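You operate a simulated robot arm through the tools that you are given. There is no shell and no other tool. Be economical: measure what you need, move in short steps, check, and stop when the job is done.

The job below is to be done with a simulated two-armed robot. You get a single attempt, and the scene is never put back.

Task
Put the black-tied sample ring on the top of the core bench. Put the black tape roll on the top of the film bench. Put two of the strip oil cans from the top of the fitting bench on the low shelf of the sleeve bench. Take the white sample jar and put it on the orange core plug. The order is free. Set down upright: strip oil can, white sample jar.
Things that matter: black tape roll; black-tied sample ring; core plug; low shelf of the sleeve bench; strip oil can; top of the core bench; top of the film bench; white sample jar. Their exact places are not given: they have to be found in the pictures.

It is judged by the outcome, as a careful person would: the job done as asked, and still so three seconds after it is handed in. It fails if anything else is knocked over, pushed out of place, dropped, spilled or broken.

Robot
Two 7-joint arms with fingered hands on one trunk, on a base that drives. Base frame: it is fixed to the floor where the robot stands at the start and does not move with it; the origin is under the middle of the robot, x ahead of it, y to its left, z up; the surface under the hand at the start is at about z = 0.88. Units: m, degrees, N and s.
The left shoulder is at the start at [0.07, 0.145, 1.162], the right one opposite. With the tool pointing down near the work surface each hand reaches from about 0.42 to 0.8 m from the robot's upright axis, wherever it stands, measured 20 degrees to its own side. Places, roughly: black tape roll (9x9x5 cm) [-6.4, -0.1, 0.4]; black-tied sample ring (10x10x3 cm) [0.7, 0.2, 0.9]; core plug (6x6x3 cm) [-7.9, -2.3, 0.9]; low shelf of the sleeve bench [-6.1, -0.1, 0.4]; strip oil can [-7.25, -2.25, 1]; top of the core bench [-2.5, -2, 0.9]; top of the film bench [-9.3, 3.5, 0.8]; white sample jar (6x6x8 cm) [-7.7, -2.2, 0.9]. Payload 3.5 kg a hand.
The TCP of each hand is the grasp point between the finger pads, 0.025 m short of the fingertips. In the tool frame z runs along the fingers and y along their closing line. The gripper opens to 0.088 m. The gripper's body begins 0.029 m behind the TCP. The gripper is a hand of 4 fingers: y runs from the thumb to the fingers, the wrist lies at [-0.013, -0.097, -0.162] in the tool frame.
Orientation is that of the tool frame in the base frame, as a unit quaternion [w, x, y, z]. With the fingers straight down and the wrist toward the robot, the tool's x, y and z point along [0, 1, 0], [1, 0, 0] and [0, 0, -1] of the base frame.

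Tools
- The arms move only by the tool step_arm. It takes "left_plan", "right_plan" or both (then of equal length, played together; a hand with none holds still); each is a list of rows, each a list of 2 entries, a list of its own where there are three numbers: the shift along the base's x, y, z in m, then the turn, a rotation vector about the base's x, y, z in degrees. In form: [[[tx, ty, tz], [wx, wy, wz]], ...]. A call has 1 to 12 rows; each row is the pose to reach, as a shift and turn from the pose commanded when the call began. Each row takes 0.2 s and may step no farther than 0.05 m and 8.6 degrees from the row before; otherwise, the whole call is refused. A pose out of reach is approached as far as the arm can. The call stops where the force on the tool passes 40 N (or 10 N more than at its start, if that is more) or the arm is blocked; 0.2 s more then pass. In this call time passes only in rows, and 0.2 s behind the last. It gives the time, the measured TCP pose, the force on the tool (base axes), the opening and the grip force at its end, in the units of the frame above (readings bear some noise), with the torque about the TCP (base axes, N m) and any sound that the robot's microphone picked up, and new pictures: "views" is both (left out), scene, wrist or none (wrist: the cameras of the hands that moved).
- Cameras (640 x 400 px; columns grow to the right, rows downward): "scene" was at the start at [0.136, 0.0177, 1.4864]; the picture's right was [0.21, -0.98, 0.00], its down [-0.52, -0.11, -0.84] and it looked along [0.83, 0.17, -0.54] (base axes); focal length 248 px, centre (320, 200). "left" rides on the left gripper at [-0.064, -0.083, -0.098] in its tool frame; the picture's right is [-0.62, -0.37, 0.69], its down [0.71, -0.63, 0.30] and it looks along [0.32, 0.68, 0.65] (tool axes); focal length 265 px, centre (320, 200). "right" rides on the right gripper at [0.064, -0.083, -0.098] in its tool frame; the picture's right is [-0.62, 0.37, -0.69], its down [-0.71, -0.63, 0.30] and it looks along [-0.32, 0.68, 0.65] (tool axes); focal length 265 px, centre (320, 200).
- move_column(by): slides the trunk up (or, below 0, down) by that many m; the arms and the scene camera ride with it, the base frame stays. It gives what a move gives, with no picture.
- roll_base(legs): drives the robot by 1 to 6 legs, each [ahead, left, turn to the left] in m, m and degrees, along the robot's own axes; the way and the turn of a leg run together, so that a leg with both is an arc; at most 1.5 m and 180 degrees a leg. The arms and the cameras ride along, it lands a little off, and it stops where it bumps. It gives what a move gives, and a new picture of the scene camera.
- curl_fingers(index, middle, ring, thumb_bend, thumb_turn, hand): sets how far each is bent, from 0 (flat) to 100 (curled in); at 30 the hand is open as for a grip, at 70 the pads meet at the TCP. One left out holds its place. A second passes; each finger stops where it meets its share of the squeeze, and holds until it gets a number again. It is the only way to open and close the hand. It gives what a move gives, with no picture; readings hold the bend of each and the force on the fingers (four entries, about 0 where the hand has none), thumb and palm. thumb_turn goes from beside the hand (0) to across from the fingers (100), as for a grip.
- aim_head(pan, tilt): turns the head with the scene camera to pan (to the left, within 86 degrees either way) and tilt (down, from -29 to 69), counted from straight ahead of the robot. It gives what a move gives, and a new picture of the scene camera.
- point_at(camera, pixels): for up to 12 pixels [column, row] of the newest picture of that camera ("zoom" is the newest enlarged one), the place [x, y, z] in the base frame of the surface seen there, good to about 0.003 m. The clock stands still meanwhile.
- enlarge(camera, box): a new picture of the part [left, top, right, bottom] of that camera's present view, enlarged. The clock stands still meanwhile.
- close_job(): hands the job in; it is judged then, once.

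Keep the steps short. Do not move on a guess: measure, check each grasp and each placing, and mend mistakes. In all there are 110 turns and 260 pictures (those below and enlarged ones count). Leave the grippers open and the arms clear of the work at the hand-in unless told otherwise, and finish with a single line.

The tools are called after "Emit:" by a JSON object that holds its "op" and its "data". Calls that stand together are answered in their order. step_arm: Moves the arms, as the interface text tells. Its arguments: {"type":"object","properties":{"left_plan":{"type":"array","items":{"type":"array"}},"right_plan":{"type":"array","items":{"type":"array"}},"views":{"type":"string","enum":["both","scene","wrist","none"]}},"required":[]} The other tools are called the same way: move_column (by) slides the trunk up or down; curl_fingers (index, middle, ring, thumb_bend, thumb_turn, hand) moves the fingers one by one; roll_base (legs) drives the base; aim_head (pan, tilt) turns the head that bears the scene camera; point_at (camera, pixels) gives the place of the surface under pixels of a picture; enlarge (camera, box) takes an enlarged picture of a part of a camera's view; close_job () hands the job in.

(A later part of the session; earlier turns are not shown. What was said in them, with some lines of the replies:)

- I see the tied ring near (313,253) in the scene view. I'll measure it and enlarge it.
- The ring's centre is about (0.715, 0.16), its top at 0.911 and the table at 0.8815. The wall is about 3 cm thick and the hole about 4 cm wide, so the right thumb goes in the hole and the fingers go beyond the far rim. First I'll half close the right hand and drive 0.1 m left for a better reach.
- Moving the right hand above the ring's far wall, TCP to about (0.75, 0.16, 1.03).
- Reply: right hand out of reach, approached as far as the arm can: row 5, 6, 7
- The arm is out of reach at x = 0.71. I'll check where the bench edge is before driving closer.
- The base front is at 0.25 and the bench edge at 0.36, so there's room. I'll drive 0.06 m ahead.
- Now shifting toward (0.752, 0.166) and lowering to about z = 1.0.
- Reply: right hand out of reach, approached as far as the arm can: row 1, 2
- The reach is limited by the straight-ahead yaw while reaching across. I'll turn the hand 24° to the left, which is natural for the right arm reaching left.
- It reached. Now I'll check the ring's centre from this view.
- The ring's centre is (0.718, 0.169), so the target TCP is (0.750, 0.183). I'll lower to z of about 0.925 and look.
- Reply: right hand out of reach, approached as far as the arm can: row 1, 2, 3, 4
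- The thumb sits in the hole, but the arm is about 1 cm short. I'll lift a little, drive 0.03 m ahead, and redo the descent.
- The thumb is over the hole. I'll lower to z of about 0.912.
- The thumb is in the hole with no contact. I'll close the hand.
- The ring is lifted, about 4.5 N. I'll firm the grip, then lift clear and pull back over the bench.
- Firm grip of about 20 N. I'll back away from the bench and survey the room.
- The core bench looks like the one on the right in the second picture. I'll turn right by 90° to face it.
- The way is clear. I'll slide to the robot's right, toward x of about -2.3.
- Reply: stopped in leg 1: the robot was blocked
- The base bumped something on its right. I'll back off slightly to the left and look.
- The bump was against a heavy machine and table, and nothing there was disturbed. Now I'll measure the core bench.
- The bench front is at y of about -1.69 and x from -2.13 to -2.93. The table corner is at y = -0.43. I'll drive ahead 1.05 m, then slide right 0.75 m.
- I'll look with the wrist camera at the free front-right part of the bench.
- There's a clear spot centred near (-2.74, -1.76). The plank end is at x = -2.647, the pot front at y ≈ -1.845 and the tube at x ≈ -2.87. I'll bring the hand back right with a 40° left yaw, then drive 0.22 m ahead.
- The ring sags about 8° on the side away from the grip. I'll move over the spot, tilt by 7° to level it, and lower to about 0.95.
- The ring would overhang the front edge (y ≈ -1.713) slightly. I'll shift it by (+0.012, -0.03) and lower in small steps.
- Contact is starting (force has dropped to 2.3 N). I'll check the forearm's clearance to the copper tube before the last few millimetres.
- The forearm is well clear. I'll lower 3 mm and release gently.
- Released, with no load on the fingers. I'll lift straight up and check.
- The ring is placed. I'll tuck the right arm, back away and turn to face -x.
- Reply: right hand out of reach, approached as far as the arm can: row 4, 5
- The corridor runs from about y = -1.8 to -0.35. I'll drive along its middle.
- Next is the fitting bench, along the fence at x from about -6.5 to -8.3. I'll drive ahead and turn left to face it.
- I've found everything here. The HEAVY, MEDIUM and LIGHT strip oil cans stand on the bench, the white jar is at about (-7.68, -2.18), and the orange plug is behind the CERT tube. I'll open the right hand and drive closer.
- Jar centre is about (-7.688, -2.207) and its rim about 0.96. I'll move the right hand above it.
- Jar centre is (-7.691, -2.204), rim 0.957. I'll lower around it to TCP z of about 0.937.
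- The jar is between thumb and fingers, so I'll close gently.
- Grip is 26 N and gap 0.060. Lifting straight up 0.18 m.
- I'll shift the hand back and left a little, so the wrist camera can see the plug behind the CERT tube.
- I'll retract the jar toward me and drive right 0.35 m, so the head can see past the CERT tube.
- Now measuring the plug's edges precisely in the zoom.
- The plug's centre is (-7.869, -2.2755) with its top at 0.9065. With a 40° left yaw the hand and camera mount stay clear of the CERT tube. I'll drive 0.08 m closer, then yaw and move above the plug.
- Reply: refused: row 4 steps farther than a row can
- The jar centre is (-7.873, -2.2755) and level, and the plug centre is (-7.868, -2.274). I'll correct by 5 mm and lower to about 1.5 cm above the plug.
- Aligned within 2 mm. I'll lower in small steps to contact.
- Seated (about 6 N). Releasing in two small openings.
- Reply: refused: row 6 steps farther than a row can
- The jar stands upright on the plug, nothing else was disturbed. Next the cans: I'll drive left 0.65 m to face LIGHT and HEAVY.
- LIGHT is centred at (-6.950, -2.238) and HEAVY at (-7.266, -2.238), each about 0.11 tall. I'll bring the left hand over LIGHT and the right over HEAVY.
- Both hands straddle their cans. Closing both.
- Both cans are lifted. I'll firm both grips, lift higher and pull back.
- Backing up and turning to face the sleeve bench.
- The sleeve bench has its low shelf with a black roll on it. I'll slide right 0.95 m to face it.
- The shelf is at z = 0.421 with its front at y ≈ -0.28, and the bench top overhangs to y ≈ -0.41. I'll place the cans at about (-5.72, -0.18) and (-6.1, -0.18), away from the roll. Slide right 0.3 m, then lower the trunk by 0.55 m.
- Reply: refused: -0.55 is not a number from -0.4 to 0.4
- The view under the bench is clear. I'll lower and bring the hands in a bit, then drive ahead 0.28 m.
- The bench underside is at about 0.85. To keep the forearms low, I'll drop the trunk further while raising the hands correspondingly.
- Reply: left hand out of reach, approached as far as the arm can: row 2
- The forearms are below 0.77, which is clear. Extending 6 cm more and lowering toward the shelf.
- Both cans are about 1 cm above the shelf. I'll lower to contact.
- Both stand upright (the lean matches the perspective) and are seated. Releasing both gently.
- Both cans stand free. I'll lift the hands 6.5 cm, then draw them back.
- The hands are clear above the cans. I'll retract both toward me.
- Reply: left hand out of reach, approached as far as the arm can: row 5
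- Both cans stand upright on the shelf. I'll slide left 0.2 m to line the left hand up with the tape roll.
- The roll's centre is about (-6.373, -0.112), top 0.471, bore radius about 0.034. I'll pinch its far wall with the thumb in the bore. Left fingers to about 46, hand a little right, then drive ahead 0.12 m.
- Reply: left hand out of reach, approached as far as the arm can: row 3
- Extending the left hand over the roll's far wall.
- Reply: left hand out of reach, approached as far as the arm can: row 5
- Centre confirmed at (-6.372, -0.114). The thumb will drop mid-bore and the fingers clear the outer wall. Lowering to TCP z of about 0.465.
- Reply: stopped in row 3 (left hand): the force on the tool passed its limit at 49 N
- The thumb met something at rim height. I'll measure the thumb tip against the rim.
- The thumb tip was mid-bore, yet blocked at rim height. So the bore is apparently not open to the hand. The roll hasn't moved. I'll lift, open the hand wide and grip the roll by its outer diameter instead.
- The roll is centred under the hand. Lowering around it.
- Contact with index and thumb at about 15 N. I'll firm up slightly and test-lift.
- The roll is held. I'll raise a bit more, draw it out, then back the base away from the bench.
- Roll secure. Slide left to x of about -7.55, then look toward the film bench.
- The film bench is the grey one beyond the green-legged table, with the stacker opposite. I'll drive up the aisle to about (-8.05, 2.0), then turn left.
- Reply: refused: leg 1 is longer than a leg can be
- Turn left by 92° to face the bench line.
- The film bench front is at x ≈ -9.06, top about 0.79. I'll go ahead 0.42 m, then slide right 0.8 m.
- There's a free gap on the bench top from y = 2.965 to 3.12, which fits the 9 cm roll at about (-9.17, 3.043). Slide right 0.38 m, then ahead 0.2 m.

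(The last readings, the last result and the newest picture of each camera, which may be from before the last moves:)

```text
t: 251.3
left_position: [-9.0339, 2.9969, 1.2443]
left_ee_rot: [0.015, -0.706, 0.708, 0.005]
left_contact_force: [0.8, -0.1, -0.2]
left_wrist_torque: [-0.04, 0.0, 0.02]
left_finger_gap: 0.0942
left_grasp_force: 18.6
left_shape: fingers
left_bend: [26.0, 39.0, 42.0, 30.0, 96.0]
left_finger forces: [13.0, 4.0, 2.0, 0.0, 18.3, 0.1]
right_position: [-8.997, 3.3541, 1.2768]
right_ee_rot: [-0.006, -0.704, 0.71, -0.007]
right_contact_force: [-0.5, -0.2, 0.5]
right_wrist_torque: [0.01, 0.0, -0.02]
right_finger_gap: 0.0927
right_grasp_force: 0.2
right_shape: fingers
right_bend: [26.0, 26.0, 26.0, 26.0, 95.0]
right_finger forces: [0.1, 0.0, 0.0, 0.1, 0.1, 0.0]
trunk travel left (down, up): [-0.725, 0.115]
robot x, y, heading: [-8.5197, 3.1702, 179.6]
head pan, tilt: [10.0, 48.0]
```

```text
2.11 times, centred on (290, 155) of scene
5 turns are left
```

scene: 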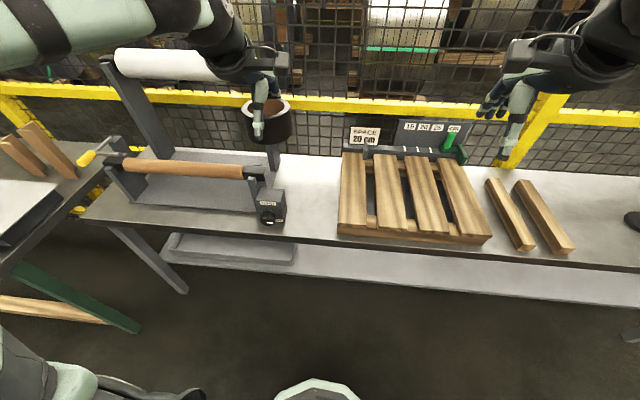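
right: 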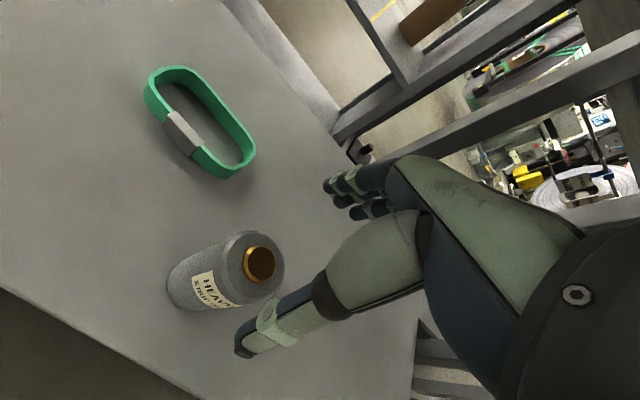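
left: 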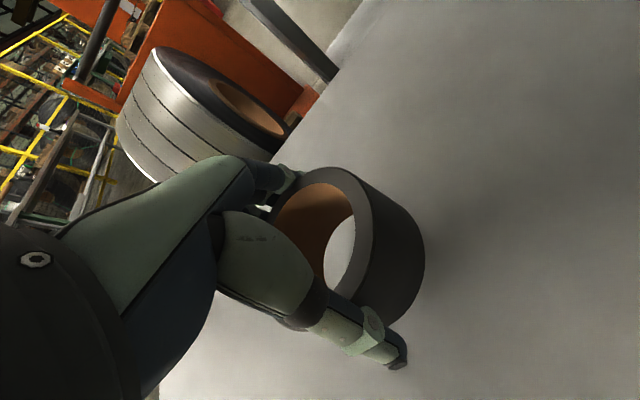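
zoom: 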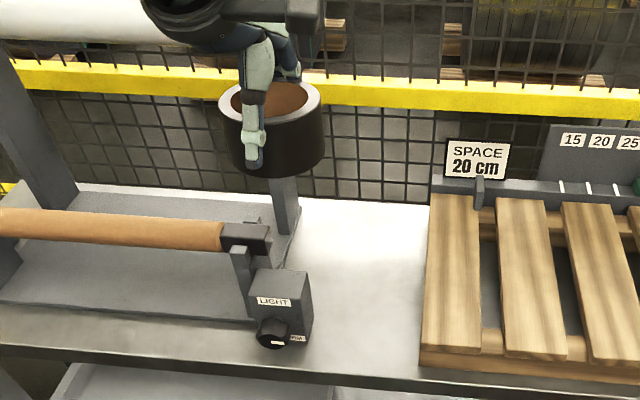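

The gap is clear from y = 2.955 to 3.13 and the bench is at z = 0.781. I'll carry the roll over it and lower it to about the surface.

Emit:
{"op": "step_arm", "data": {"left_plan": [[[-0.021, 0.005, -0.034], [0, 0, 0]], [[-0.042, 0.009, -0.068], [0, 0, 0]], [[-0.063, 0.014, -0.102], [0, 0, 0]], [[-0.084, 0.018, -0.136], [0, 0, 0]], [[-0.105, 0.023, -0.17], [0, 0, 0]], [[-0.126, 0.028, -0.204], [0, 0, 0]], [[-0.147, 0.033, -0.238], [0, 0, 0]], [[-0.164, 0.037, -0.272], [0, 0, 0]], [[-0.164, 0.037, -0.316], [0, 0, 0]], [[-0.164, 0.037, -0.36], [0, 0, 0]], [[-0.164, 0.037, -0.4], [0, 0, 0]], [[-0.164, 0.037, -0.421], [0, 0, 0]]], "views": "both"}}

```text
t: 253.9
left_position: [-9.1993, 3.0337, 0.823]
left_ee_rot: [0.015, -0.706, 0.708, 0.006]
left_contact_force: [0.4, -0.4, -0.8]
left_wrist_torque: [0.0, 0.02, -0.03]
left_finger_gap: 0.0941
left_grasp_force: 18.5
left_shape: fingers
left_bend: [27.0, 39.0, 42.0, 31.0, 96.0]
left_finger forces: [12.9, 4.2, 2.0, 0.0, 17.9, 0.0]
right_position: [-8.996, 3.3529, 1.2776]
right_ee_rot: [-0.006, -0.704, 0.71, -0.006]
right_contact_force: [0.8, 0.1, 0.3]
right_wrist_torque: [-0.03, 0.04, 0.02]
right_finger_gap: 0.0926
right_grasp_force: 0.1
right_shape: fingers
right_bend: [26.0, 26.0, 26.0, 26.0, 95.0]
right_finger forces: [0.1, 0.0, 0.1, 0.0, 0.0, 0.1]
trunk travel left (down, up): [-0.725, 0.115]
robot x, y, heading: [-8.5198, 3.1689, 179.9]
head pan, tilt: [10.0, 48.0]
4 turns are left
```

scene: 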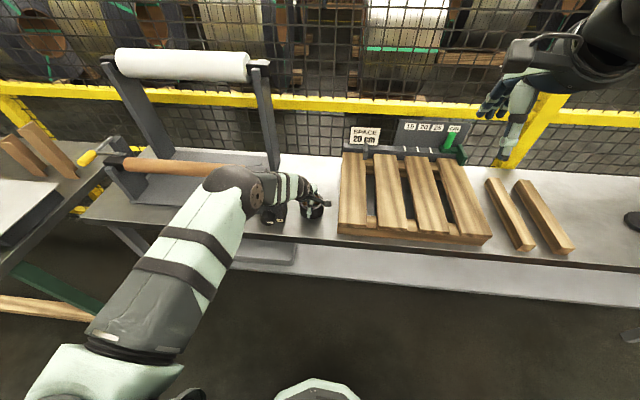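
left: 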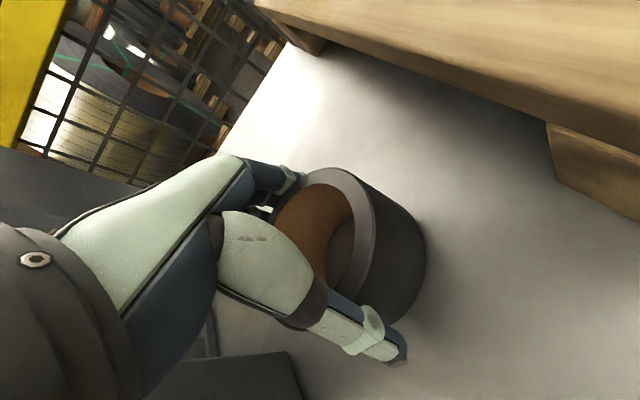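

The roll is a few millimetres above the top and well clear of its neighbours. I'll lower 4 mm more, open and lift away.

Emit:
{"op": "step_arm", "data": {"left_plan": [[[0, 0, -0.002], [0, 0, 0]], [[0, 0, -0.004], [0, 0, 0]]], "views": "none"}}

Emit:
{"op": "curl_fingers", "data": {"hand": "left", "index": 22, "middle": 22, "ring": 22, "thumb_bend": 22}}

Emit:
{"op": "curl_fingers", "data": {"hand": "left", "index": 12, "middle": 12, "ring": 12, "thumb_bend": 12}}

Emit:
{"op": "step_arm", "data": {"left_plan": [[[0, 0, 0.02], [0, 0, 0]], [[0, 0, 0.05], [0, 0, 0]], [[0, 0, 0.09], [0, 0, 0]], [[0, 0, 0.13], [0, 0, 0]], [[0, 0, 0.17], [0, 0, 0]], [[0, 0, 0.21], [0, 0, 0]], [[0.02, 0, 0.25], [0, 0, 0]], [[0.04, 0, 0.29], [0, 0, 0]], [[0.07, -0.01, 0.32], [0, 0, 0]]], "views": "both"}}

Emit:
{"op": "enlarge", "data": {"camera": "scene", "box": [220, 130, 360, 250]}}

```text
t: 254.5
left_position: [-9.199, 3.0347, 0.8213]
left_ee_rot: [0.012, -0.706, 0.708, 0.008]
left_contact_force: [-1.4, 0.1, 8.9]
left_wrist_torque: [-0.03, 0.51, -0.02]
left_finger_gap: 0.0942
left_grasp_force: 20.9
left_shape: fingers
left_bend: [26.0, 39.0, 41.0, 31.0, 96.0]
left_finger forces: [16.2, 4.7, 2.5, 0.0, 18.5, 0.0]
right_position: [-8.9944, 3.3531, 1.2779]
right_ee_rot: [-0.007, -0.704, 0.71, -0.006]
right_contact_force: [0.0, 0.1, 0.6]
right_wrist_torque: [0.01, -0.02, -0.02]
right_finger_gap: 0.0926
right_grasp_force: 0.0
right_shape: fingers
right_bend: [26.0, 26.0, 26.0, 26.0, 95.0]
right_finger forces: [0.1, 0.0, 0.0, 0.1, 0.0, 0.1]
trunk travel left (down, up): [-0.725, 0.115]
robot x, y, heading: [-8.5196, 3.1723, 179.7]
head pan, tilt: [10.0, 48.0]
```

```text
t: 255.5
left_position: [-9.1987, 3.0346, 0.8198]
left_ee_rot: [0.014, -0.705, 0.709, 0.005]
left_contact_force: [1.5, 1.0, 4.2]
left_wrist_torque: [-0.01, -0.04, 0.0]
left_finger_gap: 0.1037
left_grasp_force: 2.5
left_shape: fingers
left_bend: [21.0, 22.0, 22.0, 20.0, 97.0]
left_finger forces: [1.5, 0.0, 0.0, 0.0, 3.4, 0.1]
right_position: [-8.9951, 3.3536, 1.2771]
right_ee_rot: [-0.006, -0.704, 0.711, -0.006]
right_contact_force: [-0.2, -0.1, -0.8]
right_wrist_torque: [0.0, 0.03, 0.02]
right_finger_gap: 0.0926
right_grasp_force: 0.0
right_shape: fingers
right_bend: [26.0, 26.0, 26.0, 26.0, 95.0]
right_finger forces: [0.1, 0.1, 0.1, 0.0, 0.1, 0.0]
trunk travel left (down, up): [-0.725, 0.115]
robot x, y, heading: [-8.522, 3.1712, 180.0]
head pan, tilt: [10.0, 48.0]
```

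```text
t: 256.5
left_position: [-9.1999, 3.034, 0.8192]
left_ee_rot: [0.015, -0.706, 0.708, 0.005]
left_contact_force: [0.4, 0.4, 0.0]
left_wrist_torque: [-0.03, 0.0, 0.01]
left_finger_gap: 0.1178
left_grasp_force: 0.1
left_shape: fingers
left_bend: [12.0, 12.0, 12.0, 12.0, 97.0]
left_finger forces: [0.0, 0.1, 0.0, 0.1, 0.3, 0.1]
right_position: [-8.996, 3.3523, 1.2766]
right_ee_rot: [-0.006, -0.704, 0.71, -0.006]
right_contact_force: [0.9, -0.8, 0.0]
right_wrist_torque: [0.05, 0.0, -0.01]
right_finger_gap: 0.0927
right_grasp_force: 0.1
right_shape: fingers
right_bend: [26.0, 26.0, 26.0, 26.0, 95.0]
right_finger forces: [0.0, 0.0, 0.0, 0.0, 0.1, 0.1]
trunk travel left (down, up): [-0.725, 0.115]
robot x, y, heading: [-8.516, 3.1726, 179.6]
head pan, tilt: [10.0, 48.0]
```

```text
t: 258.5
left_position: [-9.1242, 3.0267, 1.1397]
left_ee_rot: [0.014, -0.706, 0.708, 0.006]
left_contact_force: [-0.3, 0.1, 0.2]
left_wrist_torque: [0.0, -0.04, 0.01]
left_finger_gap: 0.1175
left_grasp_force: 0.0
left_shape: fingers
left_bend: [12.0, 12.0, 12.0, 12.0, 97.0]
left_finger forces: [0.0, 0.1, 0.0, 0.0, 0.0, 0.1]
right_position: [-8.9948, 3.3526, 1.2784]
right_ee_rot: [-0.006, -0.704, 0.71, -0.006]
right_contact_force: [-0.5, 0.5, 0.6]
right_wrist_torque: [-0.01, 0.01, 0.04]
right_finger_gap: 0.0926
right_grasp_force: 0.0
right_shape: fingers
right_bend: [26.0, 26.0, 26.0, 26.0, 95.0]
right_finger forces: [0.0, 0.1, 0.0, 0.0, 0.0, 0.0]
trunk travel left (down, up): [-0.725, 0.115]
robot x, y, heading: [-8.5184, 3.1734, 179.6]
head pan, tilt: [10.0, 48.0]
```

scene: 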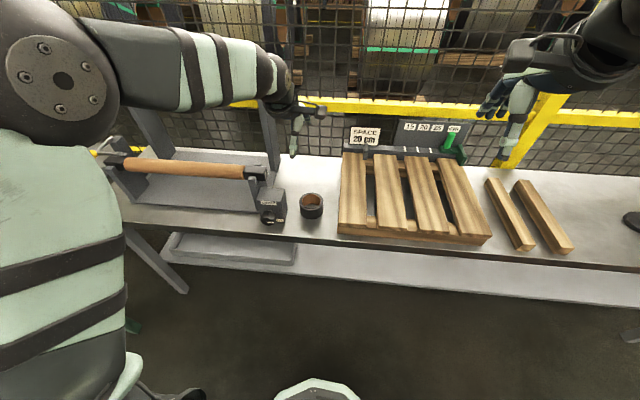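
left: 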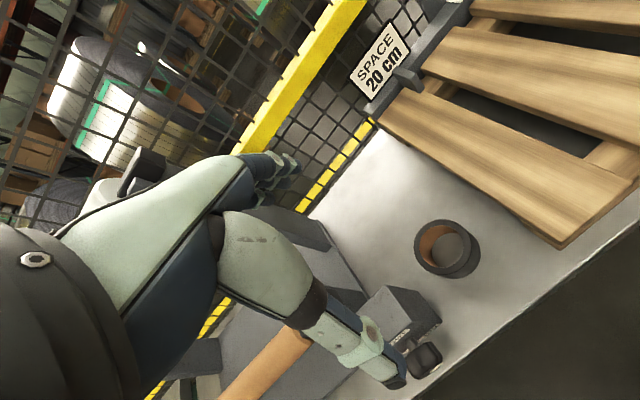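

```text
3.33 times, centred on (290, 190) of scene
3 turns are left
```

zoom: 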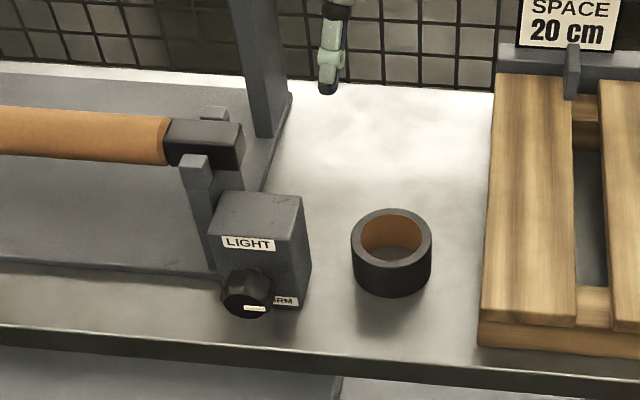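

The tape roll rests flat on the film bench top, clear of its neighbours. Both hands are open and clear of the work, so I'm handing in.

Emit:
{"op": "close_job", "data": {}}

```text
The job is handed in.
```

The job is handed in, with everything placed as asked: ring on the core bench, tape roll on the film bench, the HEAVY and LIGHT strip oil cans upright on the sleeve bench's low shelf, and the white jar upright on the orange core plug; the base bumped a machine table once on the way, and I saw nothing disturbed there.
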